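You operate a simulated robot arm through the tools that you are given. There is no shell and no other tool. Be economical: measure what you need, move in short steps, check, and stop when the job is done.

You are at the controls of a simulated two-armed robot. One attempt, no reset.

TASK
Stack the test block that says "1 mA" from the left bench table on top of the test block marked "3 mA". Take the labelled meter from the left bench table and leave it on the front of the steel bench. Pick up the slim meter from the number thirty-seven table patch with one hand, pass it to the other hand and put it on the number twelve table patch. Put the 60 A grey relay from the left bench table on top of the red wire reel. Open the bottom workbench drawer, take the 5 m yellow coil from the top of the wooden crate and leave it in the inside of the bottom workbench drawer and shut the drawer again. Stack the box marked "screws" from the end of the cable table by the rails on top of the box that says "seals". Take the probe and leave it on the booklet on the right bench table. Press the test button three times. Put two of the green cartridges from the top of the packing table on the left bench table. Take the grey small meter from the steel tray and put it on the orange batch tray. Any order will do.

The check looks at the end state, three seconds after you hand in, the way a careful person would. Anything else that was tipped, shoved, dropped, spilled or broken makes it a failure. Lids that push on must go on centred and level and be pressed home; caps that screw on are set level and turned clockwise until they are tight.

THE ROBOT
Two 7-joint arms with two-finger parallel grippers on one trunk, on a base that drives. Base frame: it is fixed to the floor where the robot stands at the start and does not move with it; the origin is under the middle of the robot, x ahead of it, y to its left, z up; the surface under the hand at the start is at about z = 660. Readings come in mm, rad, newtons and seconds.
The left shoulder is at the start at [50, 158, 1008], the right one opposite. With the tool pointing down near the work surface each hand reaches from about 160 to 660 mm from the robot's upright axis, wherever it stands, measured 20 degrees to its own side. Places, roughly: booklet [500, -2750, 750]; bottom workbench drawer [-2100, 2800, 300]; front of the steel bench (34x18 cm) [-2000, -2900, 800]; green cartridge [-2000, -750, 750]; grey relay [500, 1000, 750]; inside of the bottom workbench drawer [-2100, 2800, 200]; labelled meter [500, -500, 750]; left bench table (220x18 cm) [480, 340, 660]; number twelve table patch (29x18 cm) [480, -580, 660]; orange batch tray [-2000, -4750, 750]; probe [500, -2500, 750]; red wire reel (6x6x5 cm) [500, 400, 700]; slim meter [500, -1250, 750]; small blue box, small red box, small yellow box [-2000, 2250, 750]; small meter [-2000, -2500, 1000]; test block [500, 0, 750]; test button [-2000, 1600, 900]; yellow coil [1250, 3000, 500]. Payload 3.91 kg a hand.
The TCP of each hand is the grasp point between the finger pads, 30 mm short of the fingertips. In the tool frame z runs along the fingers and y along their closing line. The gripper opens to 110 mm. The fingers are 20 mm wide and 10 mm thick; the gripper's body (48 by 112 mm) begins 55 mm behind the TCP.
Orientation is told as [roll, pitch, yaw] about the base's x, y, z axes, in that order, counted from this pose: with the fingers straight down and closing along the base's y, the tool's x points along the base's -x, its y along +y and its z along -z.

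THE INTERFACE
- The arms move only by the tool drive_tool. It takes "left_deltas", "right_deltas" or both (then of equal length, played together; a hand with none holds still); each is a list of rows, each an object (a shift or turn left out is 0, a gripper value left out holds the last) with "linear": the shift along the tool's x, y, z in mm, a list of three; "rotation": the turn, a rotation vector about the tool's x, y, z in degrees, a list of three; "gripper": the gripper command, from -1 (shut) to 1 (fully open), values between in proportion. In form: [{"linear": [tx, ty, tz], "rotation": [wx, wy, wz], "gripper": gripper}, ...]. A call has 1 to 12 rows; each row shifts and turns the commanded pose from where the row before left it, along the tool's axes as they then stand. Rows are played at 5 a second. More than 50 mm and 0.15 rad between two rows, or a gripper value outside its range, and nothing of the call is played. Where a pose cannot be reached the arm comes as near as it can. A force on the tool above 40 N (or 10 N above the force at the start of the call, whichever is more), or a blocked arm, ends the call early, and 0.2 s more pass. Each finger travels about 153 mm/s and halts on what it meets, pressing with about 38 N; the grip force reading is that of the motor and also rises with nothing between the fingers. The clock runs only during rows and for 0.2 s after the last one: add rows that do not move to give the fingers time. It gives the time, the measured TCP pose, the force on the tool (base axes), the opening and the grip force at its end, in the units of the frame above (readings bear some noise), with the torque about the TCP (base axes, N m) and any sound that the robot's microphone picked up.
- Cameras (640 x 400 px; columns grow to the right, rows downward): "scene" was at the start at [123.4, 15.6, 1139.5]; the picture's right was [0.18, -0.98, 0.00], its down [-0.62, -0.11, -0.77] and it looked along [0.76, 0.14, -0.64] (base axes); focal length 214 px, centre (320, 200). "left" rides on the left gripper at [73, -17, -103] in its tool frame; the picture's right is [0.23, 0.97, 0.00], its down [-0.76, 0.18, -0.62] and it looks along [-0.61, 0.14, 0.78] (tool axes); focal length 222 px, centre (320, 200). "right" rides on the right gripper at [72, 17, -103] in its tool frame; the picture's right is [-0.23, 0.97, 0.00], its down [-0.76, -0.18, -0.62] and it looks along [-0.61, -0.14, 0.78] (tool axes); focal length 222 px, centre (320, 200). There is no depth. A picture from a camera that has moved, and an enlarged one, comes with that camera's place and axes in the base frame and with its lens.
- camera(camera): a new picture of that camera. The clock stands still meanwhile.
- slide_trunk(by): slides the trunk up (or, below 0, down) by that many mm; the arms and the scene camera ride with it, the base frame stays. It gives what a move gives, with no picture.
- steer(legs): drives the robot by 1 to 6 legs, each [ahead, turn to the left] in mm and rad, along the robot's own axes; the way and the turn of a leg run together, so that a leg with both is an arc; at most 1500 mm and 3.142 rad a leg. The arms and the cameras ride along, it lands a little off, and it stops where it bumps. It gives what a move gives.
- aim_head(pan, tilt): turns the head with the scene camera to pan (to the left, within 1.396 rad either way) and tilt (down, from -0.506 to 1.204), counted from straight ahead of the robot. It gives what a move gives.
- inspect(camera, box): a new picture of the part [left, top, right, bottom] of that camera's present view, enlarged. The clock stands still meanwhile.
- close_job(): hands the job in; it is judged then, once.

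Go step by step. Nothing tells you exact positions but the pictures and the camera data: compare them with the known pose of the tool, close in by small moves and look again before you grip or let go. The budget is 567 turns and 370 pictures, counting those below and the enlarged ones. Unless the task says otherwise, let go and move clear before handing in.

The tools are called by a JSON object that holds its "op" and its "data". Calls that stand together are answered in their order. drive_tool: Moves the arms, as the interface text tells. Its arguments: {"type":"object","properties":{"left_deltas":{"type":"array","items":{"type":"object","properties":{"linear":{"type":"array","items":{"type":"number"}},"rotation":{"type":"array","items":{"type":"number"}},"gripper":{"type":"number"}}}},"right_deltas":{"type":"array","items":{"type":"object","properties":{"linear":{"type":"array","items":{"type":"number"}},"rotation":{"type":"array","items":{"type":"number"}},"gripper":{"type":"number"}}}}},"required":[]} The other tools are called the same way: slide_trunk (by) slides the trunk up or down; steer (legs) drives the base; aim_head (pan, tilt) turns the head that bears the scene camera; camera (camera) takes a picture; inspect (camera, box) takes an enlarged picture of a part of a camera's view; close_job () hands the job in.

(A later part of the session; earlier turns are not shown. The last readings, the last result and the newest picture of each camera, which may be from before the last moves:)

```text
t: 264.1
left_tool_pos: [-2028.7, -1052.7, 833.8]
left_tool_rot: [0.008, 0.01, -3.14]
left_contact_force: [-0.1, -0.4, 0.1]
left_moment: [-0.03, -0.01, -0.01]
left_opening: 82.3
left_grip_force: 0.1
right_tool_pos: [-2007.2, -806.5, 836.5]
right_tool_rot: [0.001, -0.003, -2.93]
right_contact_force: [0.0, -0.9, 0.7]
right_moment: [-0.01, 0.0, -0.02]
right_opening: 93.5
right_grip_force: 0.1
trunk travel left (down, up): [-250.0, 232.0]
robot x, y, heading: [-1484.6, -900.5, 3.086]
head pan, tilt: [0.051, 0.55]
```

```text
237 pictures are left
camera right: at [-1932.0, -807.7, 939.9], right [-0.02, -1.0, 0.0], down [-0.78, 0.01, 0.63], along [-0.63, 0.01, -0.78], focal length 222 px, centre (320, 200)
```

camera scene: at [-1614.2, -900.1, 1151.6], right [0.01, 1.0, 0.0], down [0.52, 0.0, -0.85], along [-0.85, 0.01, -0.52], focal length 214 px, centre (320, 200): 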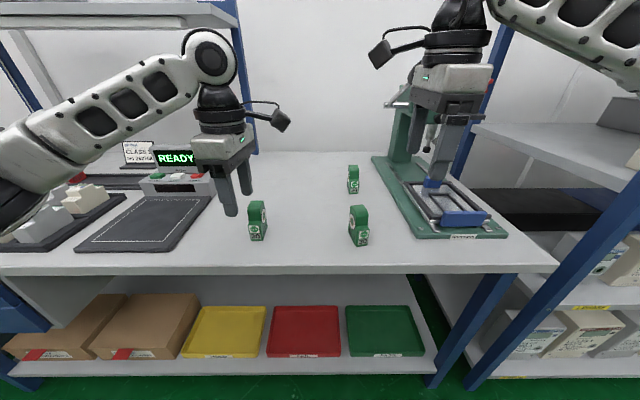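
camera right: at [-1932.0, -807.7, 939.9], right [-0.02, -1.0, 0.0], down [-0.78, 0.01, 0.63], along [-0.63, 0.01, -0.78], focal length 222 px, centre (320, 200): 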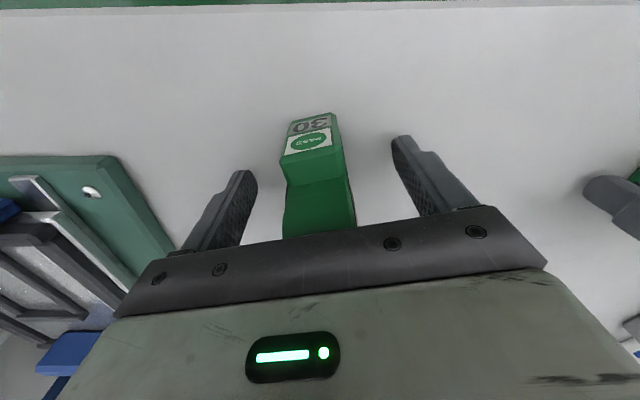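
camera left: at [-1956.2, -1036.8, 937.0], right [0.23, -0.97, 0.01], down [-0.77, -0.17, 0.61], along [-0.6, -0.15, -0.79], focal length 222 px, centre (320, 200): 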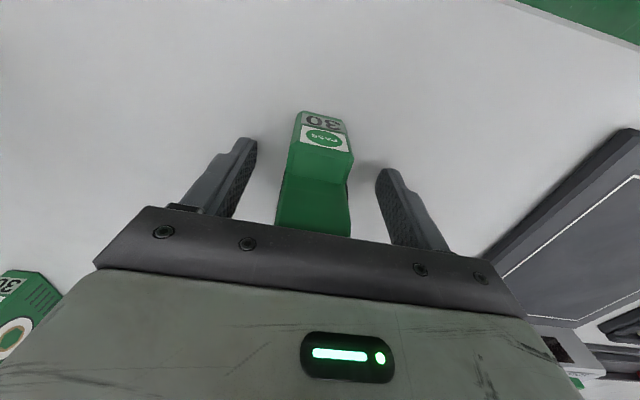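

Both hands straddle their cartridges with good alignment. Closing and lifting.

{"op": "drive_tool", "data": {"left_deltas": [{"gripper": -1}, {"gripper": -1}, {"gripper": -1}, {"gripper": -1}], "right_deltas": [{"gripper": -1}, {"gripper": -1}, {"gripper": -1}, {"gripper": -1}]}}

{"op": "drive_tool", "data": {"left_deltas": [{"linear": [0, 0, -45]}, {"linear": [0, 0, -45]}, {"linear": [0, 0, -45]}, {"linear": [45, 0, 0]}, {"linear": [45, 0, 0]}], "right_deltas": [{"linear": [0, 0, -45]}, {"linear": [0, 0, -45]}, {"linear": [0, 0, -45]}, {"linear": [45, 0, 0]}, {"linear": [45, 0, 0]}]}}

{"op": "camera", "data": {"camera": "scene"}}

```text
t: 265.1
left_tool_pos: [-2027.5, -1051.9, 834.6]
left_tool_rot: [0.005, 0.012, -3.14]
left_contact_force: [-0.4, 0.2, 1.0]
left_moment: [0.01, 0.03, -0.02]
left_opening: 29.7
left_grip_force: 38.1
right_tool_pos: [-2006.5, -806.8, 837.3]
right_tool_rot: [-0.001, -0.005, -2.928]
right_contact_force: [0.1, -0.3, -0.1]
right_moment: [-0.03, -0.03, 0.04]
right_opening: 29.9
right_grip_force: 37.8
trunk travel left (down, up): [-250.0, 232.0]
robot x, y, heading: [-1483.2, -903.2, 3.087]
head pan, tilt: [0.051, 0.55]
```

```text
t: 266.4
left_tool_pos: [-1941.7, -1052.6, 972.8]
left_tool_rot: [0.007, 0.013, -3.139]
left_contact_force: [-0.1, 0.2, -0.7]
left_moment: [0.02, 0.0, 0.01]
left_opening: 29.8
left_grip_force: 37.7
right_tool_pos: [-1917.7, -788.0, 971.7]
right_tool_rot: [-0.003, -0.003, -2.927]
right_contact_force: [-0.4, 0.2, -0.9]
right_moment: [0.02, -0.01, 0.0]
right_opening: 29.8
right_grip_force: 38.1
trunk travel left (down, up): [-250.0, 232.0]
robot x, y, heading: [-1482.4, -902.3, 3.083]
head pan, tilt: [0.051, 0.55]
```

```text
236 pictures are left
camera scene: at [-1613.8, -900.0, 1151.8], right [0.01, 1.0, 0.0], down [0.52, 0.0, -0.85], along [-0.85, 0.01, -0.52], focal length 214 px, centre (320, 200)
```

scene: 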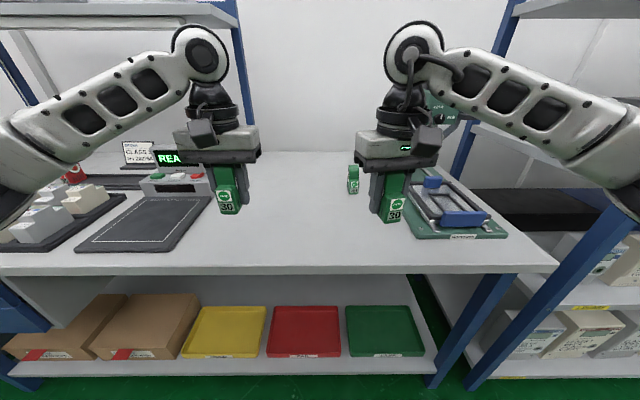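

Both cartridges are held. Driving back to the left bench table, to the free stretch around y = -150…-400.

{"op": "steer", "data": {"legs": [[-350, 0], [0, -2.586], [1275, 0], [0, -0.497]]}}

{"op": "aim_head", "data": {"pan": 0, "tilt": 0.688}}

{"op": "camera", "data": {"camera": "scene"}}

```text
t: 282.2
left_tool_pos: [445.4, -151.9, 973.3]
left_tool_rot: [0.008, 0.015, 0.051]
left_contact_force: [-0.6, -0.8, -0.5]
left_moment: [0.0, -0.01, -0.01]
left_opening: 29.8
left_grip_force: 37.5
right_tool_pos: [433.7, -416.5, 970.8]
right_tool_rot: [-0.001, -0.004, 0.264]
right_contact_force: [0.0, 0.9, -1.2]
right_moment: [0.03, 0.02, -0.02]
right_opening: 29.8
right_grip_force: 37.9
trunk travel left (down, up): [-250.0, 232.0]
robot x, y, heading: [-3.3, -320.8, -0.01]
head pan, tilt: [0.051, 0.55]
```

```text
t: 282.9
left_tool_pos: [445.4, -151.5, 972.4]
left_tool_rot: [0.005, 0.014, 0.05]
left_contact_force: [-0.1, 1.0, -0.9]
left_moment: [-0.01, 0.02, 0.0]
left_opening: 29.4
left_grip_force: 37.9
right_tool_pos: [433.2, -417.0, 971.7]
right_tool_rot: [-0.002, -0.004, 0.263]
right_contact_force: [-0.4, 0.8, -1.6]
right_moment: [-0.04, 0.04, 0.03]
right_opening: 29.8
right_grip_force: 38.2
trunk travel left (down, up): [-250.0, 232.0]
robot x, y, heading: [-3.0, -323.2, -0.009]
head pan, tilt: [0.0, 0.688]
```

```text
235 pictures are left
camera scene: at [119.5, -323.5, 1139.6], right [-0.01, -1.0, 0.0], down [-0.63, 0.01, -0.77], along [0.77, -0.01, -0.63], focal length 214 px, centre (320, 200)
```

scene: 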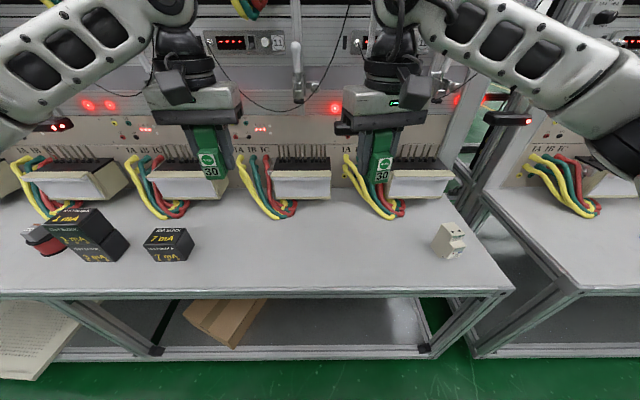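

{"op": "drive_tool", "data": {"left_deltas": [{"linear": [-20, 0, 0]}, {"linear": [0, 0, 45]}, {"linear": [0, 0, 45]}, {"linear": [0, 0, 45]}, {"linear": [0, 0, 45]}, {"linear": [0, 0, 45]}, {"linear": [0, 0, 45]}, {}], "right_deltas": [{"linear": [-20, 0, 0]}, {"linear": [0, 0, 45]}, {"linear": [0, 0, 45]}, {"linear": [0, 0, 45]}, {"linear": [0, 0, 45]}, {"linear": [0, 0, 45]}, {"linear": [0, 0, 42]}, {}]}}

{"op": "camera", "data": {"camera": "scene"}}

```text
t: 284.7
left_tool_pos: [462.4, -149.2, 702.5]
left_tool_rot: [0.005, 0.011, 0.051]
left_contact_force: [-0.1, -0.2, 0.0]
left_moment: [0.02, 0.02, 0.03]
left_opening: 29.9
left_grip_force: 38.5
right_tool_pos: [456.4, -411.5, 705.5]
right_tool_rot: [0.001, -0.004, 0.264]
right_contact_force: [0.8, 0.7, -0.7]
right_moment: [0.02, -0.03, -0.02]
right_opening: 29.7
right_grip_force: 38.5
trunk travel left (down, up): [-250.0, 232.0]
robot x, y, heading: [-8.1, -324.9, -0.005]
head pan, tilt: [0.0, 0.688]
```

```text
234 pictures are left
camera scene: at [119.6, -323.5, 1139.6], right [-0.01, -1.0, 0.0], down [-0.63, 0.01, -0.77], along [0.77, -0.01, -0.63], focal length 214 px, centre (320, 200)
```

scene: 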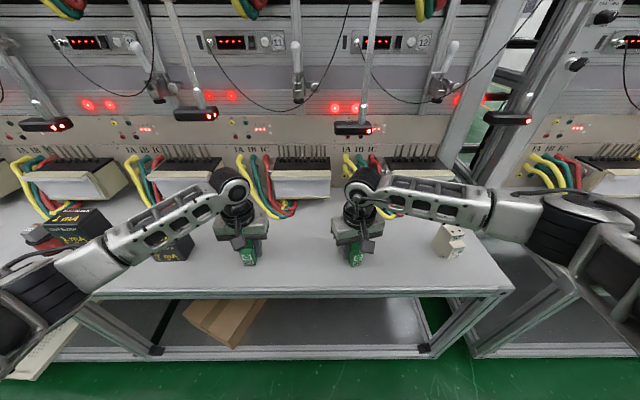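

{"op": "drive_tool", "data": {"left_deltas": [{"linear": [0, 0, 4]}, {"linear": [0, 0, 2]}, {"linear": [0, 0, 1]}, {}], "right_deltas": [{"linear": [0, 0, 4]}, {"linear": [0, 0, 2]}, {"linear": [0, 0, 1.5]}, {}]}}

```text
t: 285.7
left_tool_pos: [460.5, -150.3, 696.6]
left_tool_rot: [0.005, 0.015, 0.051]
left_contact_force: [0.0, -0.8, -0.8]
left_moment: [-0.01, 0.0, 0.0]
left_opening: 29.7
left_grip_force: 37.9
right_tool_pos: [453.4, -411.0, 697.5]
right_tool_rot: [-0.001, -0.005, 0.263]
right_contact_force: [-0.1, 0.1, -0.6]
right_moment: [-0.01, -0.02, 0.01]
right_opening: 29.9
right_grip_force: 38.3
trunk travel left (down, up): [-250.0, 232.0]
robot x, y, heading: [-5.1, -320.4, -0.009]
head pan, tilt: [0.0, 0.688]
```

{"op": "drive_tool", "data": {"left_deltas": [{"linear": [0, 0, 1]}, {"linear": [0, 0, 1]}, {"linear": [0, 0, 1]}, {}], "right_deltas": [{"linear": [0, 0, 1]}, {"linear": [0, 0, 1]}, {"linear": [0, 0, 1]}, {}]}}

```text
t: 286.7
left_tool_pos: [461.3, -149.2, 694.9]
left_tool_rot: [0.005, 0.01, 0.05]
left_contact_force: [-0.3, 1.0, 9.6]
left_moment: [-0.15, 0.23, -0.1]
left_opening: 29.6
left_grip_force: 38.3
right_tool_pos: [453.2, -409.6, 696.4]
right_tool_rot: [-0.001, -0.005, 0.263]
right_contact_force: [2.2, 0.4, 3.5]
right_moment: [-0.02, 0.12, -0.02]
right_opening: 29.4
right_grip_force: 37.9
trunk travel left (down, up): [-250.0, 232.0]
robot x, y, heading: [-6.0, -323.5, -0.014]
head pan, tilt: [0.0, 0.688]
```

Both cartridges touch the table. Releasing and rising.

{"op": "drive_tool", "data": {"left_deltas": [{"gripper": -0.2}, {"gripper": 0.1}, {"gripper": 0.3}, {"linear": [0, 0, -40]}, {"linear": [0, 0, -45]}, {"linear": [0, 0, -45]}, {"linear": [0, 0, -45]}, {"linear": [0, 0, -45]}, {"linear": [40, 0, -20]}, {"linear": [40, 0, -20]}], "right_deltas": [{"gripper": -0.2}, {"gripper": 0.1}, {"gripper": 0.3}, {"linear": [0, 0, -40]}, {"linear": [0, 0, -45]}, {"linear": [0, 0, -45]}, {"linear": [0, 0, -45]}, {"linear": [0, 0, -45]}, {"linear": [40, 0, -20]}, {"linear": [40, 0, -20]}]}}

{"op": "camera", "data": {"camera": "scene"}}

```text
t: 288.9
left_tool_pos: [384.8, -154.7, 955.5]
left_tool_rot: [0.006, 0.012, 0.05]
left_contact_force: [0.1, -0.4, -0.1]
left_moment: [0.02, 0.02, 0.0]
left_opening: 71.4
left_grip_force: 0.0
right_tool_pos: [377.2, -434.2, 955.4]
right_tool_rot: [0.0, -0.004, 0.263]
right_contact_force: [0.0, -0.5, 0.6]
right_moment: [-0.02, 0.0, -0.01]
right_opening: 71.6
right_grip_force: 0.0
trunk travel left (down, up): [-250.0, 232.0]
robot x, y, heading: [-4.7, -323.4, -0.009]
head pan, tilt: [0.0, 0.688]
```

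```text
233 pictures are left
camera scene: at [119.1, -323.6, 1139.6], right [-0.01, -1.0, 0.0], down [-0.63, 0.01, -0.77], along [0.77, -0.01, -0.63], focal length 214 px, centre (320, 200)
```

scene: 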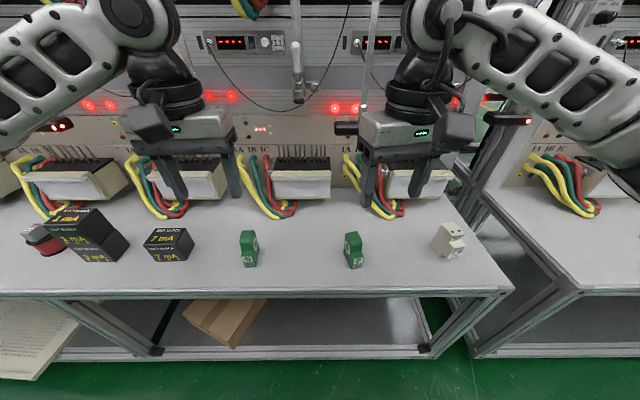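

Cartridges are in place. Next is the test button at about (-2000,1600); I'll turn and look down the aisle first.

{"op": "steer", "data": {"legs": [[0, 2.117]]}}

{"op": "aim_head", "data": {"pan": 0, "tilt": 0.35}}

{"op": "camera", "data": {"camera": "scene"}}

```text
t: 294.4
left_tool_pos: [-357.6, -81.4, 956.7]
left_tool_rot: [0.006, 0.012, 2.187]
left_contact_force: [0.4, 0.1, -0.2]
left_moment: [0.02, -0.02, -0.01]
left_opening: 71.8
left_grip_force: 0.0
right_tool_pos: [-116.4, 59.8, 954.9]
right_tool_rot: [-0.001, -0.004, 2.399]
right_contact_force: [0.1, 0.1, -0.3]
right_moment: [0.03, 0.0, -0.03]
right_opening: 71.6
right_grip_force: 0.0
trunk travel left (down, up): [-250.0, 232.0]
robot x, y, heading: [-5.9, -327.0, 2.123]
head pan, tilt: [0.0, 0.688]
```

```text
t: 295.2
left_tool_pos: [-357.9, -80.6, 955.8]
left_tool_rot: [0.004, 0.011, 2.185]
left_contact_force: [0.3, -0.6, -0.5]
left_moment: [0.0, -0.02, -0.03]
left_opening: 71.6
left_grip_force: 0.1
right_tool_pos: [-115.4, 59.1, 954.4]
right_tool_rot: [-0.002, -0.005, 2.398]
right_contact_force: [0.1, 0.9, 0.6]
right_moment: [0.0, -0.03, -0.01]
right_opening: 71.7
right_grip_force: 0.0
trunk travel left (down, up): [-250.0, 232.0]
robot x, y, heading: [-5.4, -322.9, 2.121]
head pan, tilt: [0.0, 0.351]
```

```text
232 pictures are left
camera scene: at [-76.2, -209.4, 1169.9], right [0.85, 0.53, 0.0], down [0.18, -0.29, -0.94], along [-0.5, 0.8, -0.34], focal length 214 px, centre (320, 200)
```

scene: 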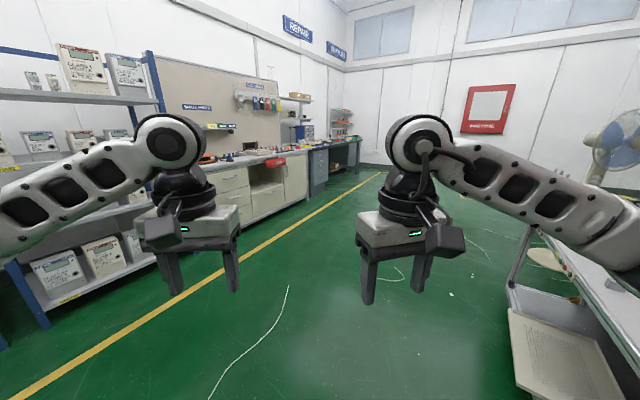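

{"op": "steer", "data": {"legs": [[1120, 0], [1080, 0], [0, 1.02]]}}

{"op": "camera", "data": {"camera": "scene"}}

```text
t: 308.7
left_tool_pos: [-1528.2, 1396.9, 957.1]
left_tool_rot: [0.006, 0.014, -3.092]
left_contact_force: [0.0, -0.4, -0.7]
left_moment: [0.01, 0.01, 0.0]
left_opening: 71.7
left_grip_force: 0.0
right_tool_pos: [-1518.2, 1676.2, 954.8]
right_tool_rot: [-0.001, -0.004, -2.88]
right_contact_force: [0.9, -0.1, 0.2]
right_moment: [0.01, 0.0, -0.01]
right_opening: 71.5
right_grip_force: 0.0
trunk travel left (down, up): [-250.0, 232.0]
robot x, y, heading: [-1136.3, 1562.0, 3.131]
head pan, tilt: [0.0, 0.351]
```

```text
231 pictures are left
camera scene: at [-1269.2, 1566.3, 1169.9], right [0.01, 1.0, 0.0], down [0.34, 0.0, -0.94], along [-0.94, 0.01, -0.34], focal length 214 px, centre (320, 200)
```

scene: 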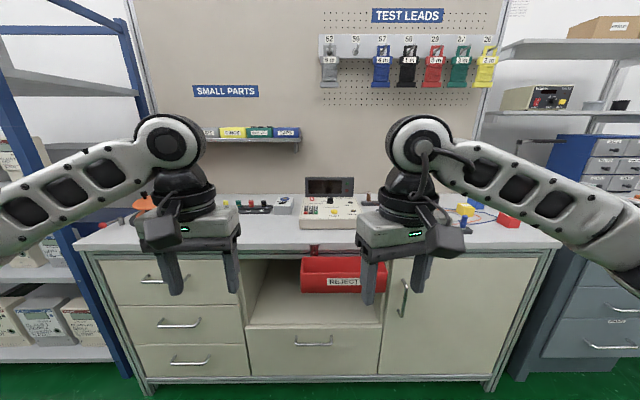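

{"op": "inspect", "data": {"camera": "scene", "box": [220, 160, 420, 270]}}

{"op": "inspect", "data": {"camera": "scene", "box": [420, 60, 640, 240]}}

```text
3.20 times, centred on (320, 215) of scene
camera zoom: at [-1269.2, 1566.3, 1169.9], right [0.01, 1.0, 0.0], down [0.34, 0.0, -0.94], along [-0.94, 0.01, -0.34], focal length 686 px, centre (320, 152)
```

zoom: 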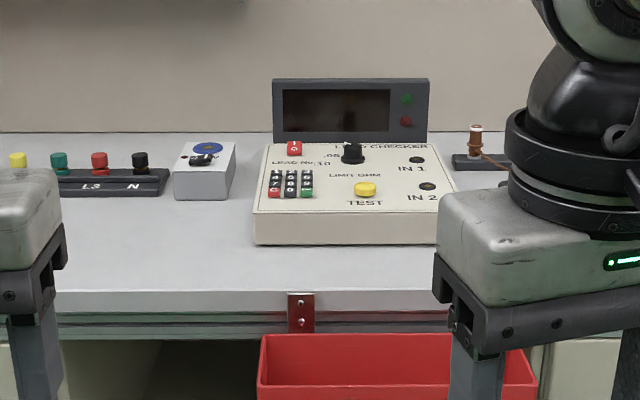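

```text
2.22 times, centred on (530, 150) of scene
camera zoom: at [-1269.2, 1566.3, 1169.9], right [0.01, 1.0, 0.0], down [0.34, 0.0, -0.94], along [-0.94, 0.01, -0.34], focal length 477 px, centre (-147, 311)
```

zoom: 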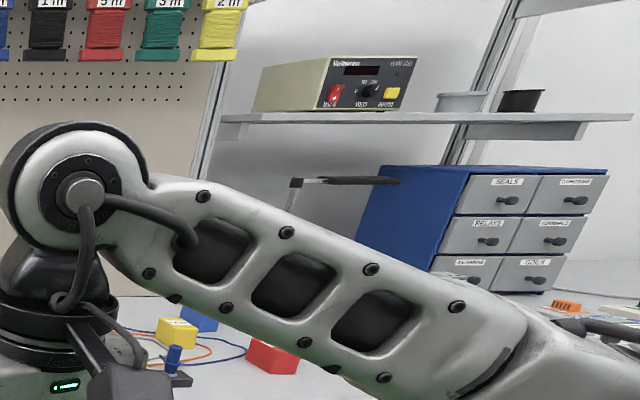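

The yellow TEST button is on the lead checker near (-1979,1625). I'll drive closer and close the right gripper to press with its fingertips.

{"op": "steer", "data": {"legs": [[290, 0]]}}

{"op": "drive_tool", "data": {"right_deltas": [{"linear": [0, 0, -40], "gripper": -1}, {"gripper": -1}, {"gripper": -1}]}}

{"op": "aim_head", "data": {"pan": 0, "tilt": 0.55}}

{"op": "camera", "data": {"camera": "scene"}}

{"op": "camera", "data": {"camera": "right"}}

```text
t: 310.7
left_tool_pos: [-1821.8, 1398.9, 956.9]
left_tool_rot: [0.005, 0.014, -3.09]
left_contact_force: [-0.1, 0.2, 0.5]
left_moment: [0.03, -0.03, -0.01]
left_opening: 71.6
left_grip_force: 0.1
right_tool_pos: [-1810.7, 1678.2, 954.7]
right_tool_rot: [-0.001, -0.004, -2.878]
right_contact_force: [-0.4, 0.7, 0.4]
right_moment: [0.0, 0.0, 0.0]
right_opening: 71.4
right_grip_force: 0.0
trunk travel left (down, up): [-250.0, 232.0]
robot x, y, heading: [-1429.9, 1566.4, 3.135]
head pan, tilt: [0.0, 0.351]
```

```text
t: 311.5
left_tool_pos: [-1819.9, 1397.9, 956.3]
left_tool_rot: [0.006, 0.013, -3.092]
left_contact_force: [-0.3, 0.6, 1.2]
left_moment: [0.06, -0.02, 0.01]
left_opening: 71.4
left_grip_force: 0.1
right_tool_pos: [-1809.4, 1678.7, 994.7]
right_tool_rot: [-0.001, -0.001, -2.876]
right_contact_force: [-0.3, -0.3, 0.1]
right_moment: [-0.02, 0.02, 0.02]
right_opening: 0.1
right_grip_force: 38.2
trunk travel left (down, up): [-250.0, 232.0]
robot x, y, heading: [-1431.6, 1567.1, 3.133]
head pan, tilt: [0.0, 0.351]
```

```text
t: 312.2
left_tool_pos: [-1820.5, 1398.4, 956.2]
left_tool_rot: [0.004, 0.014, -3.092]
left_contact_force: [-0.4, -0.7, -0.7]
left_moment: [-0.01, 0.0, 0.0]
left_opening: 71.5
left_grip_force: 0.2
right_tool_pos: [-1810.8, 1679.1, 993.5]
right_tool_rot: [-0.001, -0.004, -2.879]
right_contact_force: [0.0, -0.1, 0.6]
right_moment: [-0.02, -0.02, 0.01]
right_opening: 0.0
right_grip_force: 37.9
trunk travel left (down, up): [-250.0, 232.0]
robot x, y, heading: [-1430.2, 1564.5, 3.134]
head pan, tilt: [0.0, 0.55]
```

```text
228 pictures are left
camera scene: at [-1559.1, 1568.8, 1151.7], right [0.01, 1.0, 0.0], down [0.52, 0.0, -0.85], along [-0.85, 0.01, -0.52], focal length 214 px, centre (320, 200)
```

scene: 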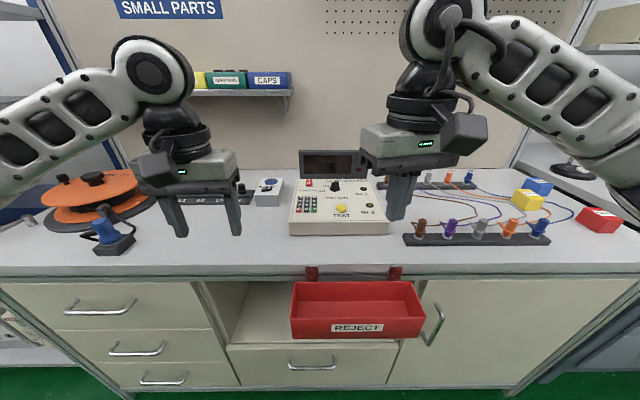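

```text
227 pictures are left
camera right: at [-1735.1, 1680.4, 1097.4], right [0.03, -1.0, 0.0], down [-0.78, -0.03, 0.63], along [-0.63, -0.02, -0.78], focal length 222 px, centre (320, 200)
```

right: 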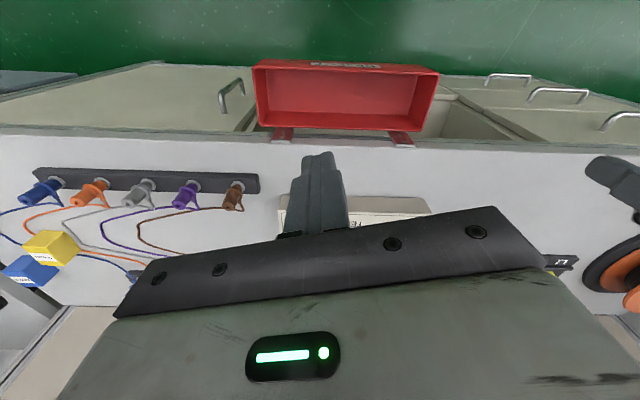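

{"op": "drive_tool", "data": {"right_deltas": [{"linear": [-43.5, 2, 0]}, {"linear": [-43.5, 2, 0]}, {"linear": [-43.5, 2, 0]}, {"linear": [-43.5, 2, 0]}, {"linear": [0, 0, 35]}]}}

{"op": "inspect", "data": {"camera": "scene", "box": [270, 110, 430, 260]}}

{"op": "camera", "data": {"camera": "right"}}

```text
t: 313.4
left_tool_pos: [-1819.8, 1399.3, 955.0]
left_tool_rot: [0.004, 0.012, -3.091]
left_contact_force: [-0.6, -0.9, -0.6]
left_moment: [0.01, -0.01, 0.0]
left_opening: 71.4
left_grip_force: 0.0
right_tool_pos: [-1976.7, 1625.1, 961.4]
right_tool_rot: [-0.001, -0.005, -2.877]
right_contact_force: [-0.2, -0.1, 0.1]
right_moment: [0.02, -0.01, 0.0]
right_opening: 0.1
right_grip_force: 37.6
trunk travel left (down, up): [-250.0, 232.0]
robot x, y, heading: [-1429.7, 1566.6, 3.132]
head pan, tilt: [0.0, 0.55]
```

```text
2.67 times, centred on (350, 185) of scene
camera zoom: at [-1559.1, 1568.9, 1151.7], right [0.01, 1.0, 0.0], down [0.52, 0.0, -0.85], along [-0.85, 0.01, -0.52], focal length 572 px, centre (240, 240)
```

zoom: 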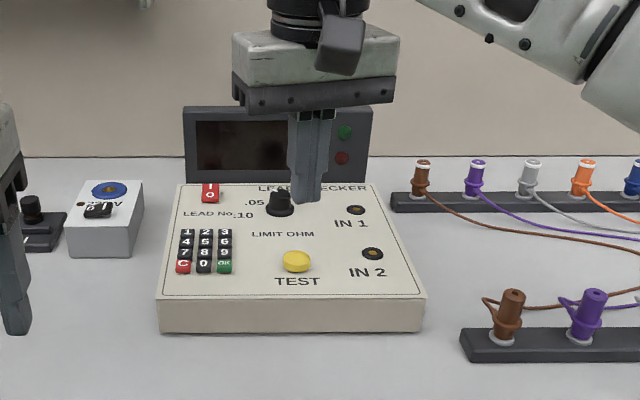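

```text
225 pictures are left
camera right: at [-1901.6, 1627.5, 1065.5], right [0.04, -1.0, 0.0], down [-0.78, -0.03, 0.63], along [-0.63, -0.02, -0.78], focal length 222 px, centre (320, 200)
```

right: 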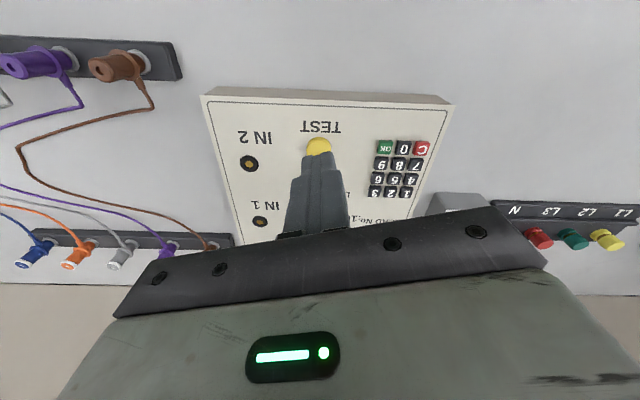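

{"op": "drive_tool", "data": {"right_deltas": [{"linear": [-17, -4.5, 20]}, {"linear": [0, 0, 25]}]}}

{"op": "inspect", "data": {"camera": "scene", "box": [270, 110, 430, 260]}}

{"op": "inspect", "data": {"camera": "right", "box": [200, 80, 440, 240]}}

```text
t: 314.0
left_tool_pos: [-1821.2, 1398.7, 955.1]
left_tool_rot: [0.005, 0.012, -3.093]
left_contact_force: [0.5, -0.5, 0.3]
left_moment: [0.0, 0.01, 0.0]
left_opening: 71.6
left_grip_force: 0.0
right_tool_pos: [-1995.4, 1624.9, 915.4]
right_tool_rot: [-0.002, -0.004, -2.88]
right_contact_force: [0.0, 0.9, 0.0]
right_moment: [0.0, 0.01, 0.0]
right_opening: 0.0
right_grip_force: 38.3
trunk travel left (down, up): [-250.0, 232.0]
robot x, y, heading: [-1429.0, 1565.7, 3.132]
head pan, tilt: [0.0, 0.55]
```

```text
2.67 times, centred on (350, 185) of scene
camera zoom: at [-1559.2, 1568.9, 1151.7], right [0.01, 1.0, 0.0], down [0.52, 0.0, -0.85], along [-0.85, 0.01, -0.52], focal length 572 px, centre (240, 240)
```

zoom: 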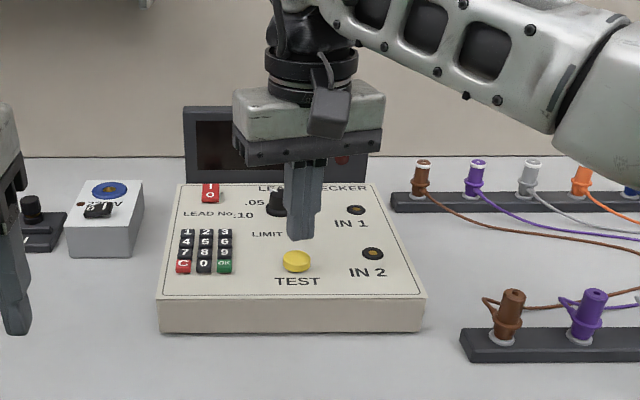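

```text
2.50 times, centred on (320, 160) of right
camera zoom: at [-1919.5, 1627.5, 1019.3], right [0.03, -1.0, 0.0], down [-0.78, -0.03, 0.63], along [-0.63, -0.02, -0.78], focal length 555 px, centre (320, 300)
```

zoom: 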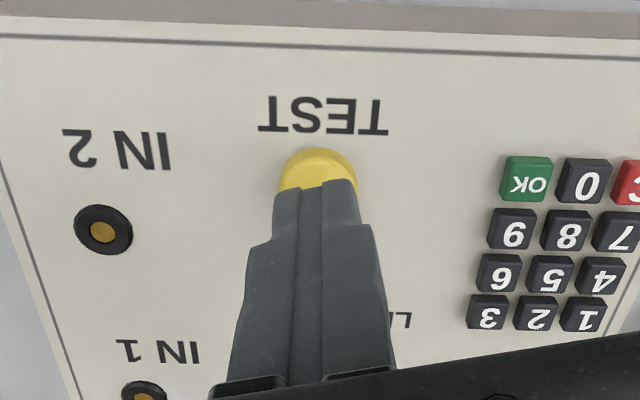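

Fingertip is centred over the button, about 20 mm above it. Pressing slowly while watching force and sound.

{"op": "drive_tool", "data": {"right_deltas": [{"linear": [0, 0, 12]}, {"linear": [0, 0, 4]}, {"linear": [0, 0, 2]}, {"linear": [0, 0, 2]}, {}]}}

```text
t: 315.2
left_tool_pos: [-1819.9, 1398.8, 956.7]
left_tool_rot: [0.004, 0.013, -3.09]
left_contact_force: [0.5, -0.5, 0.2]
left_moment: [0.01, -0.04, 0.0]
left_opening: 71.6
left_grip_force: 0.0
right_tool_pos: [-1994.9, 1624.4, 896.0]
right_tool_rot: [-0.001, -0.003, -2.878]
right_contact_force: [0.6, -0.3, 0.3]
right_moment: [0.01, 0.01, 0.01]
right_opening: 0.0
right_grip_force: 37.9
trunk travel left (down, up): [-250.0, 232.0]
robot x, y, heading: [-1429.9, 1566.4, 3.134]
head pan, tilt: [0.0, 0.55]
```

{"op": "drive_tool", "data": {"right_deltas": [{"linear": [0, 0, 2]}, {"linear": [0, 0, 2]}, {"linear": [0, 0, 2]}, {}]}}

```text
t: 316.2
left_tool_pos: [-1820.1, 1399.1, 955.6]
left_tool_rot: [0.005, 0.011, -3.092]
left_contact_force: [0.3, -0.1, 0.3]
left_moment: [-0.02, 0.01, 0.0]
left_opening: 71.5
left_grip_force: 0.1
right_tool_pos: [-1995.4, 1625.3, 888.2]
right_tool_rot: [-0.003, -0.004, -2.878]
right_contact_force: [-0.3, -0.1, -0.7]
right_moment: [0.01, 0.0, 0.01]
right_opening: 0.0
right_grip_force: 38.1
trunk travel left (down, up): [-250.0, 232.0]
robot x, y, heading: [-1431.4, 1567.3, 3.127]
head pan, tilt: [0.0, 0.55]
```

{"op": "inspect", "data": {"camera": "scene", "box": [300, 160, 400, 230]}}

```text
5.71 times, centred on (350, 195) of scene
camera zoom: at [-1559.0, 1568.8, 1151.7], right [0.01, 1.0, 0.0], down [0.52, 0.0, -0.85], along [-0.85, 0.01, -0.52], focal length 1226 px, centre (149, 229)
```

zoom: 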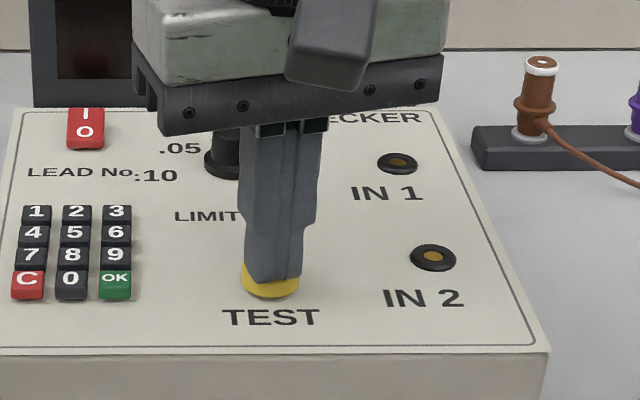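

{"op": "drive_tool", "data": {"right_deltas": [{"linear": [0, 0, 2]}, {"linear": [0, 0, 2]}, {"linear": [0, 0, 2]}, {}]}}

```text
t: 317.2
left_tool_pos: [-1820.0, 1400.0, 955.7]
left_tool_rot: [0.004, 0.013, -3.09]
left_contact_force: [1.3, 0.5, 0.1]
left_moment: [-0.01, 0.01, 0.01]
left_opening: 71.5
left_grip_force: 0.1
right_tool_pos: [-1995.0, 1625.7, 884.5]
right_tool_rot: [-0.002, -0.004, -2.876]
right_contact_force: [-0.6, -0.5, 4.8]
right_moment: [0.0, -0.01, 0.02]
right_opening: 0.0
right_grip_force: 38.0
trunk travel left (down, up): [-250.0, 232.0]
robot x, y, heading: [-1429.1, 1563.7, 3.134]
head pan, tilt: [0.0, 0.55]
heard: click
```

A click: first press. Now release fully and press again.

{"op": "drive_tool", "data": {"right_deltas": [{"linear": [0, 0, -6]}, {"linear": [0, 0, -6]}, {}]}}

{"op": "drive_tool", "data": {"right_deltas": [{"linear": [0, 0, 6]}, {"linear": [0, 0, 6]}, {}]}}

{"op": "drive_tool", "data": {"right_deltas": [{"linear": [0, 0, -6]}, {"linear": [0, 0, -6]}, {}]}}

```text
t: 318.0
left_tool_pos: [-1821.2, 1399.0, 956.7]
left_tool_rot: [0.003, 0.013, -3.089]
left_contact_force: [0.0, 0.1, 0.2]
left_moment: [0.01, 0.02, 0.02]
left_opening: 71.6
left_grip_force: 0.0
right_tool_pos: [-1994.9, 1624.6, 896.1]
right_tool_rot: [-0.003, -0.003, -2.879]
right_contact_force: [0.4, 0.1, -0.3]
right_moment: [-0.01, -0.03, 0.02]
right_opening: 0.2
right_grip_force: 37.2
trunk travel left (down, up): [-250.0, 232.0]
robot x, y, heading: [-1429.5, 1566.6, 3.137]
head pan, tilt: [0.0, 0.55]
```

```text
t: 318.8
left_tool_pos: [-1821.8, 1397.8, 955.5]
left_tool_rot: [0.004, 0.014, -3.091]
left_contact_force: [0.3, 0.2, -0.1]
left_moment: [-0.01, 0.0, 0.0]
left_opening: 71.5
left_grip_force: 0.1
right_tool_pos: [-1994.5, 1623.6, 885.7]
right_tool_rot: [0.0, -0.005, -2.878]
right_contact_force: [-1.5, -2.7, 6.0]
right_moment: [-0.04, 0.04, 0.0]
right_opening: 0.0
right_grip_force: 37.8
trunk travel left (down, up): [-250.0, 232.0]
robot x, y, heading: [-1427.9, 1570.5, 3.131]
head pan, tilt: [0.0, 0.55]
heard: click
```

```text
t: 319.6
left_tool_pos: [-1819.9, 1398.9, 956.2]
left_tool_rot: [0.006, 0.012, -3.089]
left_contact_force: [0.0, 0.2, -0.2]
left_moment: [-0.01, 0.01, 0.01]
left_opening: 71.5
left_grip_force: 0.1
right_tool_pos: [-1995.8, 1625.3, 896.6]
right_tool_rot: [-0.003, -0.002, -2.877]
right_contact_force: [0.5, 0.2, 0.5]
right_moment: [0.01, -0.03, 0.0]
right_opening: 0.1
right_grip_force: 37.3
trunk travel left (down, up): [-250.0, 232.0]
robot x, y, heading: [-1426.9, 1565.8, 3.132]
head pan, tilt: [0.0, 0.55]
```

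Two clicks so far. Third press, then rise clear.

{"op": "drive_tool", "data": {"right_deltas": [{"linear": [0, 0, 6]}, {"linear": [0, 0, 6]}, {}]}}

{"op": "drive_tool", "data": {"right_deltas": [{"linear": [0, 0, -12]}, {"linear": [0, 0, -40]}, {"linear": [0, 0, -45]}, {"linear": [40, 10, -15]}, {"linear": [40, 10, -15]}, {"linear": [40, 10, 0], "gripper": 0.4}]}}

{"op": "camera", "data": {"camera": "scene"}}

```text
t: 320.4
left_tool_pos: [-1819.7, 1398.8, 955.9]
left_tool_rot: [0.006, 0.011, -3.091]
left_contact_force: [0.4, -0.5, 0.6]
left_moment: [0.0, 0.02, 0.02]
left_opening: 71.2
left_grip_force: 0.1
right_tool_pos: [-1995.6, 1624.0, 884.0]
right_tool_rot: [-0.002, -0.004, -2.878]
right_contact_force: [-0.1, 1.6, 4.7]
right_moment: [0.02, -0.03, 0.02]
right_opening: 0.0
right_grip_force: 37.3
trunk travel left (down, up): [-250.0, 232.0]
robot x, y, heading: [-1428.1, 1566.3, 3.129]
head pan, tilt: [0.0, 0.55]
heard: click
```

```text
t: 321.8
left_tool_pos: [-1820.8, 1398.6, 955.4]
left_tool_rot: [0.005, 0.012, -3.088]
left_contact_force: [0.0, -0.5, -0.1]
left_moment: [-0.01, 0.0, 0.03]
left_opening: 71.3
left_grip_force: 0.0
right_tool_pos: [-1869.3, 1627.9, 1012.0]
right_tool_rot: [-0.001, -0.003, -2.88]
right_contact_force: [-1.1, 0.1, 0.3]
right_moment: [-0.01, -0.01, -0.01]
right_opening: 77.1
right_grip_force: 0.1
trunk travel left (down, up): [-250.0, 232.0]
robot x, y, heading: [-1428.4, 1567.8, 3.132]
head pan, tilt: [0.0, 0.55]
```

```text
221 pictures are left
camera scene: at [-1558.9, 1568.8, 1151.7], right [0.01, 1.0, 0.0], down [0.52, 0.0, -0.85], along [-0.85, 0.01, -0.52], focal length 214 px, centre (320, 200)
```

scene: 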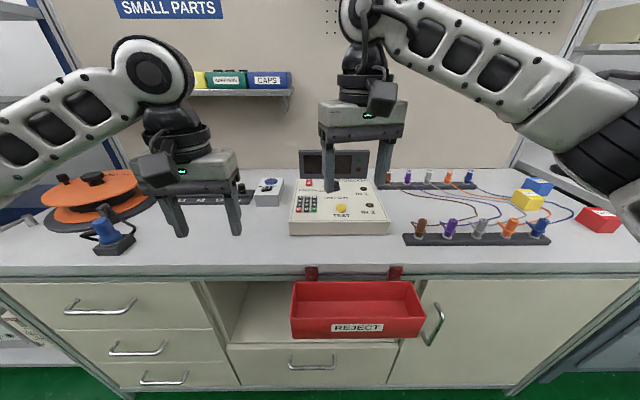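

Three clicks heard. Now I'll shift right to the boxes at the table's end by the terminal rails.

{"op": "steer", "data": {"legs": [[-60, 0], [0, -1.571], [480, 0], [0, 1.571]]}}

{"op": "camera", "data": {"camera": "scene"}}

{"op": "camera", "data": {"camera": "right"}}

```text
t: 332.8
left_tool_pos: [-1763.2, 1860.0, 957.2]
left_tool_rot: [0.005, 0.011, -3.046]
left_contact_force: [0.0, 0.4, 0.6]
left_moment: [0.05, 0.02, 0.03]
left_opening: 71.5
left_grip_force: 0.0
right_tool_pos: [-1822.1, 2085.9, 1013.2]
right_tool_rot: [-0.002, -0.004, -2.836]
right_contact_force: [0.0, 0.2, -0.2]
right_moment: [0.01, -0.01, -0.01]
right_opening: 77.0
right_grip_force: 0.0
trunk travel left (down, up): [-250.0, 232.0]
robot x, y, heading: [-1377.9, 2046.9, -3.106]
head pan, tilt: [0.0, 0.55]
```

```text
220 pictures are left
camera scene: at [-1509.8, 2041.3, 1151.7], right [-0.04, 1.0, 0.0], down [0.52, 0.02, -0.85], along [-0.85, -0.03, -0.52], focal length 214 px, centre (320, 200)
```

scene: 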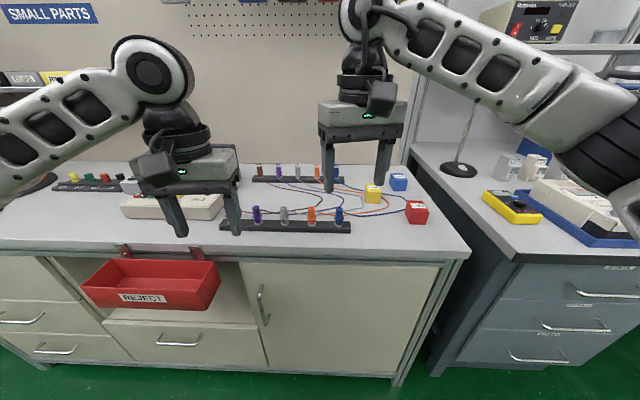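

```text
219 pictures are left
camera right: at [-1748.2, 2091.1, 1115.5], right [0.08, -1.0, 0.0], down [-0.78, -0.06, 0.63], along [-0.62, -0.05, -0.78], focal length 222 px, centre (320, 200)
```

right: 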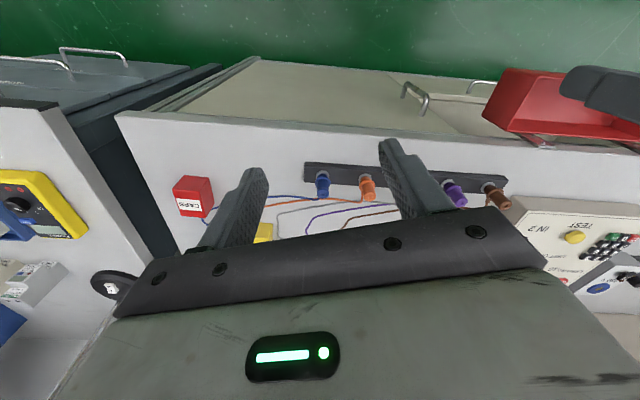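

{"op": "inspect", "data": {"camera": "scene", "box": [340, 160, 460, 240]}}

{"op": "aim_head", "data": {"pan": -0.3, "tilt": 0.6}}

{"op": "camera", "data": {"camera": "scene"}}

```text
5.00 times, centred on (400, 200) of scene
camera zoom: at [-1509.8, 2041.3, 1151.7], right [-0.04, 1.0, 0.0], down [0.52, 0.02, -0.85], along [-0.85, -0.03, -0.52], focal length 1072 px, centre (-80, 200)
```

zoom: 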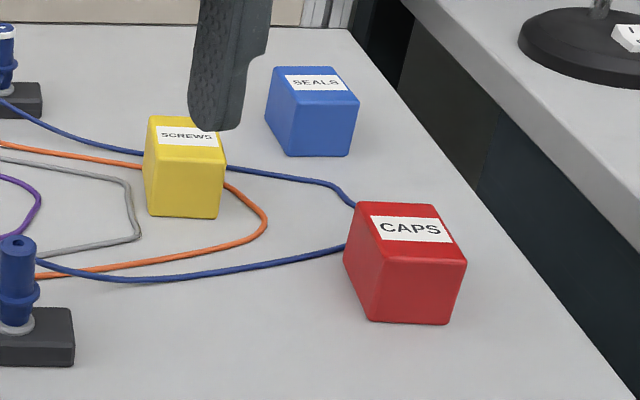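

```text
t: 333.6
left_tool_pos: [-1763.9, 1860.0, 955.3]
left_tool_rot: [0.005, 0.011, -3.047]
left_contact_force: [-0.2, 0.3, 0.0]
left_moment: [-0.02, 0.0, -0.01]
left_opening: 71.6
left_grip_force: 0.1
right_tool_pos: [-1823.1, 2085.2, 1011.1]
right_tool_rot: [-0.002, -0.002, -2.836]
right_contact_force: [0.8, 0.1, 0.0]
right_moment: [0.02, 0.01, 0.0]
right_opening: 77.2
right_grip_force: 0.0
trunk travel left (down, up): [-250.0, 232.0]
robot x, y, heading: [-1377.8, 2043.1, -3.108]
head pan, tilt: [-0.3, 0.6]
```

```text
217 pictures are left
camera scene: at [-1505.4, 2067.5, 1147.2], right [0.26, 0.97, 0.0], down [0.55, -0.15, -0.83], along [-0.8, 0.21, -0.56], focal length 214 px, centre (320, 200)
```

scene: 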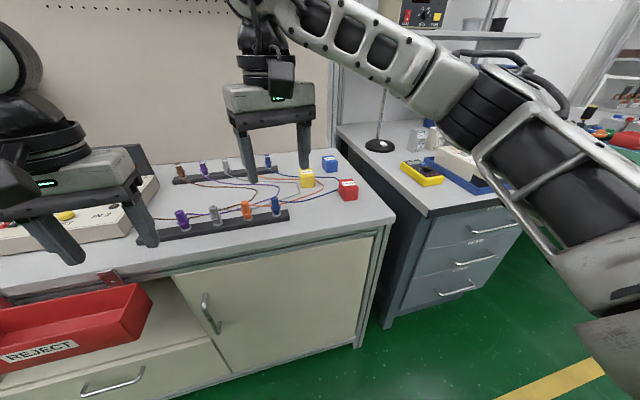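

Yellow is SCREWS, blue is SEALS, red is CAPS. I'll move closer, raise the trunk for better reach, and look from the wrist camera.

{"op": "slide_trunk", "data": {"by": 90}}

{"op": "steer", "data": {"legs": [[0, -0.03], [110, 0]]}}

{"op": "aim_head", "data": {"pan": -0.2, "tilt": 0.65}}

{"op": "camera", "data": {"camera": "scene"}}

{"op": "camera", "data": {"camera": "right"}}

```text
t: 334.9
left_tool_pos: [-1764.3, 1860.5, 1045.9]
left_tool_rot: [0.007, 0.013, -3.048]
left_contact_force: [0.1, -0.9, -0.8]
left_moment: [-0.02, 0.02, -0.01]
left_opening: 71.3
left_grip_force: 0.2
right_tool_pos: [-1822.8, 2086.0, 1101.5]
right_tool_rot: [-0.001, -0.003, -2.833]
right_contact_force: [-0.5, 0.2, 0.4]
right_moment: [0.01, 0.04, 0.01]
right_opening: 76.9
right_grip_force: 0.1
trunk travel left (down, up): [-340.0, 142.0]
robot x, y, heading: [-1380.5, 2044.1, -3.104]
head pan, tilt: [-0.3, 0.6]
```

```text
t: 336.4
left_tool_pos: [-1877.9, 1871.5, 1046.3]
left_tool_rot: [0.007, 0.015, -3.075]
left_contact_force: [-0.1, -0.4, -0.6]
left_moment: [-0.02, -0.02, 0.03]
left_opening: 71.4
left_grip_force: 0.2
right_tool_pos: [-1930.2, 2098.6, 1101.3]
right_tool_rot: [-0.001, -0.003, -2.863]
right_contact_force: [-0.1, -0.7, -0.5]
right_moment: [0.03, 0.01, 0.03]
right_opening: 76.7
right_grip_force: 0.2
trunk travel left (down, up): [-340.0, 142.0]
robot x, y, heading: [-1487.8, 2043.9, -3.137]
head pan, tilt: [-0.3, 0.6]
```

```text
t: 337.1
left_tool_pos: [-1876.5, 1871.1, 1047.1]
left_tool_rot: [0.007, 0.012, -3.078]
left_contact_force: [-0.2, -0.1, 0.3]
left_moment: [-0.02, -0.01, 0.02]
left_opening: 71.7
left_grip_force: 0.1
right_tool_pos: [-1929.4, 2097.8, 1101.7]
right_tool_rot: [-0.001, -0.004, -2.864]
right_contact_force: [0.2, -0.3, -0.7]
right_moment: [0.01, 0.0, -0.01]
right_opening: 76.6
right_grip_force: 0.0
trunk travel left (down, up): [-340.0, 142.0]
robot x, y, heading: [-1490.0, 2048.3, -3.134]
head pan, tilt: [-0.201, 0.649]
```

```text
216 pictures are left
camera scene: at [-1613.5, 2061.9, 1232.9], right [0.19, 0.98, 0.0], down [0.59, -0.12, -0.8], along [-0.78, 0.15, -0.6], focal length 214 px, centre (320, 200)
```

scene: 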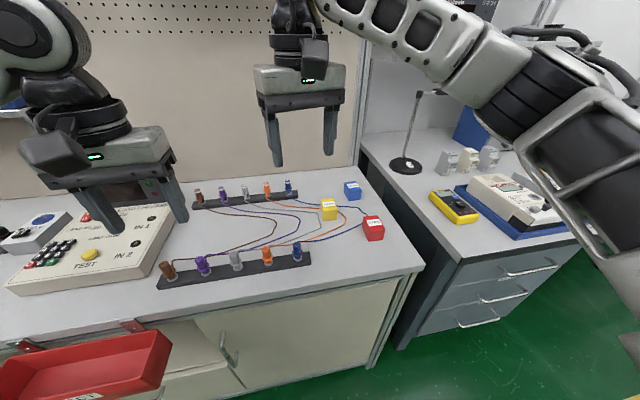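

```text
215 pictures are left
camera right: at [-1854.8, 2101.6, 1205.6], right [0.05, -1.0, 0.0], down [-0.78, -0.04, 0.63], along [-0.63, -0.03, -0.78], focal length 222 px, centre (320, 200)
```

right: 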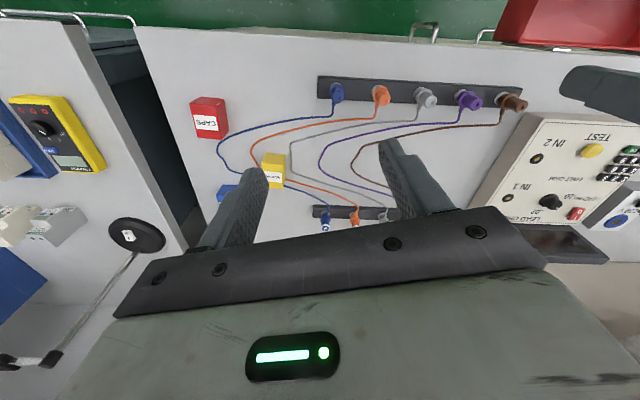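

{"op": "drive_tool", "data": {"right_deltas": [{"linear": [-29.2, -29.6, 0]}, {"linear": [-29.2, -29.6, 0]}, {"linear": [-29.2, -29.6, 0]}, {"linear": [-29.2, -29.6, 0]}, {"linear": [0, 0, 40], "rotation": [0, 0, 6]}, {"linear": [0, 0, 40], "rotation": [0, 0, 6]}, {"linear": [0, 0, 40], "rotation": [0, 0, 6]}]}}

{"op": "camera", "data": {"camera": "right"}}

{"op": "inspect", "data": {"camera": "scene", "box": [270, 150, 410, 260]}}

```text
t: 338.7
left_tool_pos: [-1876.6, 1870.0, 1045.6]
left_tool_rot: [0.008, 0.013, -3.077]
left_contact_force: [-0.4, 0.6, -0.2]
left_moment: [-0.03, 0.04, -0.01]
left_opening: 71.4
left_grip_force: 0.0
right_tool_pos: [-2074.6, 2179.4, 982.7]
right_tool_rot: [0.001, -0.002, 3.104]
right_contact_force: [-0.1, -0.5, 0.8]
right_moment: [0.0, -0.01, -0.02]
right_opening: 76.8
right_grip_force: 0.0
trunk travel left (down, up): [-340.0, 142.0]
robot x, y, heading: [-1486.3, 2049.0, -3.137]
head pan, tilt: [-0.201, 0.649]
```

```text
214 pictures are left
camera right: at [-2001.9, 2160.7, 1086.7], right [-0.26, -0.96, 0.0], down [-0.75, 0.21, 0.63], along [-0.6, 0.16, -0.78], focal length 222 px, centre (320, 200)
```

right: 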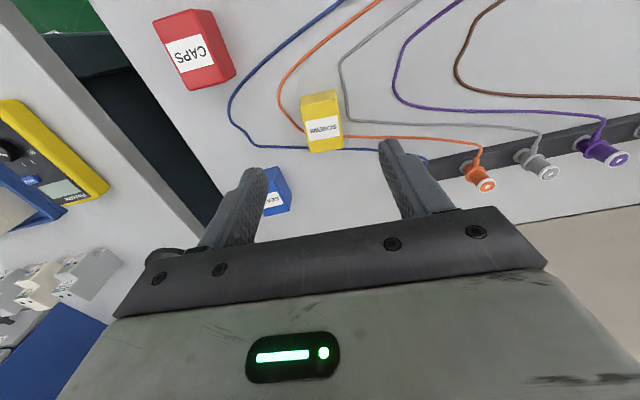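

```text
3.64 times, centred on (340, 205) of scene
camera zoom: at [-1613.6, 2062.0, 1232.9], right [0.19, 0.98, 0.0], down [0.59, -0.12, -0.8], along [-0.78, 0.15, -0.6], focal length 780 px, centre (247, 182)
```

zoom: 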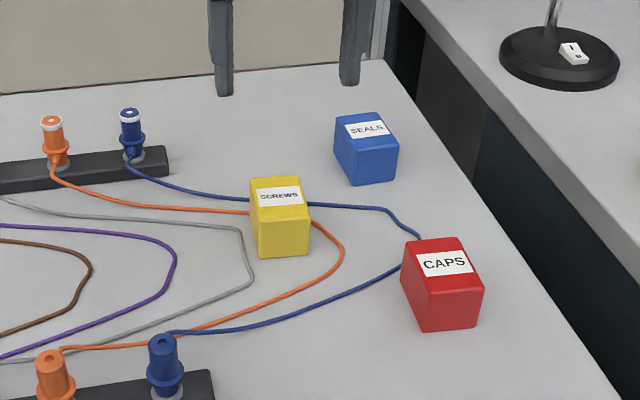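

{"op": "inspect", "data": {"camera": "right", "box": [220, 70, 400, 220]}}

```text
2.67 times, centred on (310, 145) of right
camera zoom: at [-2001.9, 2160.7, 1086.7], right [-0.26, -0.96, 0.0], down [-0.75, 0.21, 0.63], along [-0.6, 0.16, -0.78], focal length 592 px, centre (347, 347)
```

zoom: 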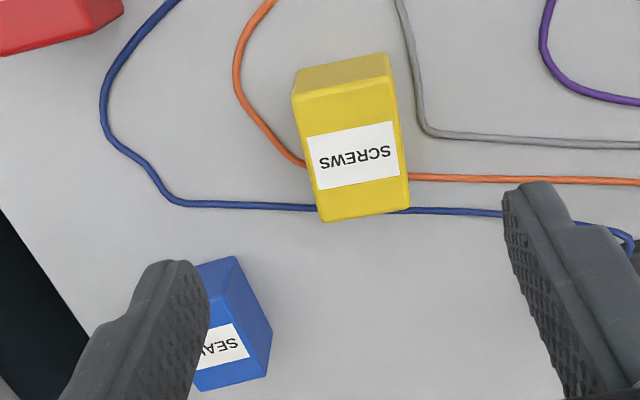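

Yellow box: 39×52×43 mm at (-2088,2180). Blue box: centre about (-2168,2280). I'll grip the yellow box high enough to clear the cables under it.

{"op": "drive_tool", "data": {"right_deltas": [{"linear": [-13, -0.5, 30], "rotation": [0, 0, 3.1]}, {"linear": [0, 0, 40]}, {"linear": [0, 0, 38]}]}}

{"op": "camera", "data": {"camera": "right"}}

{"op": "inspect", "data": {"camera": "scene", "box": [270, 150, 410, 260]}}

```text
t: 339.5
left_tool_pos: [-1877.4, 1871.4, 1046.1]
left_tool_rot: [0.008, 0.013, -3.078]
left_contact_force: [-0.2, 0.0, -0.5]
left_moment: [0.0, 0.02, 0.0]
left_opening: 71.6
left_grip_force: 0.1
right_tool_pos: [-2090.1, 2180.3, 874.2]
right_tool_rot: [0.0, -0.003, 3.051]
right_contact_force: [0.5, 0.5, -0.4]
right_moment: [0.04, -0.03, 0.03]
right_opening: 77.2
right_grip_force: 0.0
trunk travel left (down, up): [-340.0, 142.0]
robot x, y, heading: [-1488.8, 2045.1, -3.139]
head pan, tilt: [-0.201, 0.649]
```

```text
211 pictures are left
camera right: at [-2018.5, 2156.3, 977.6], right [-0.31, -0.95, 0.0], down [-0.74, 0.25, 0.63], along [-0.59, 0.2, -0.78], focal length 222 px, centre (320, 200)
```

right: 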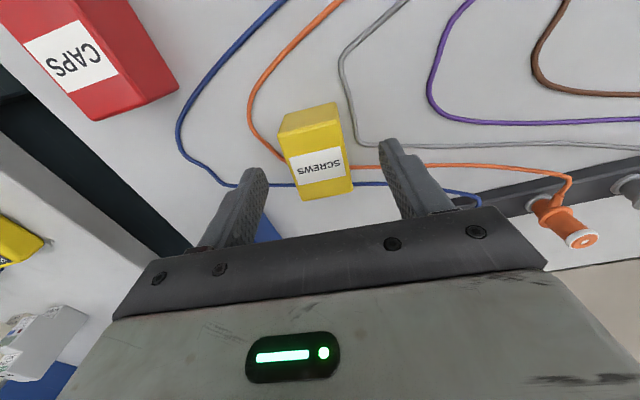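

```text
3.64 times, centred on (340, 205) of scene
camera zoom: at [-1613.6, 2061.8, 1232.9], right [0.19, 0.98, 0.0], down [0.59, -0.12, -0.8], along [-0.78, 0.15, -0.6], focal length 780 px, centre (247, 182)
```

zoom: 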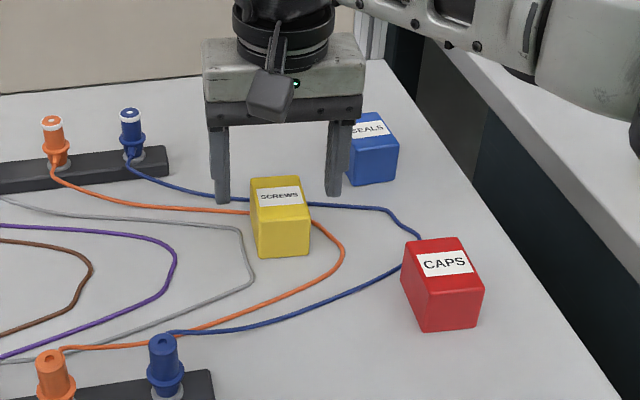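

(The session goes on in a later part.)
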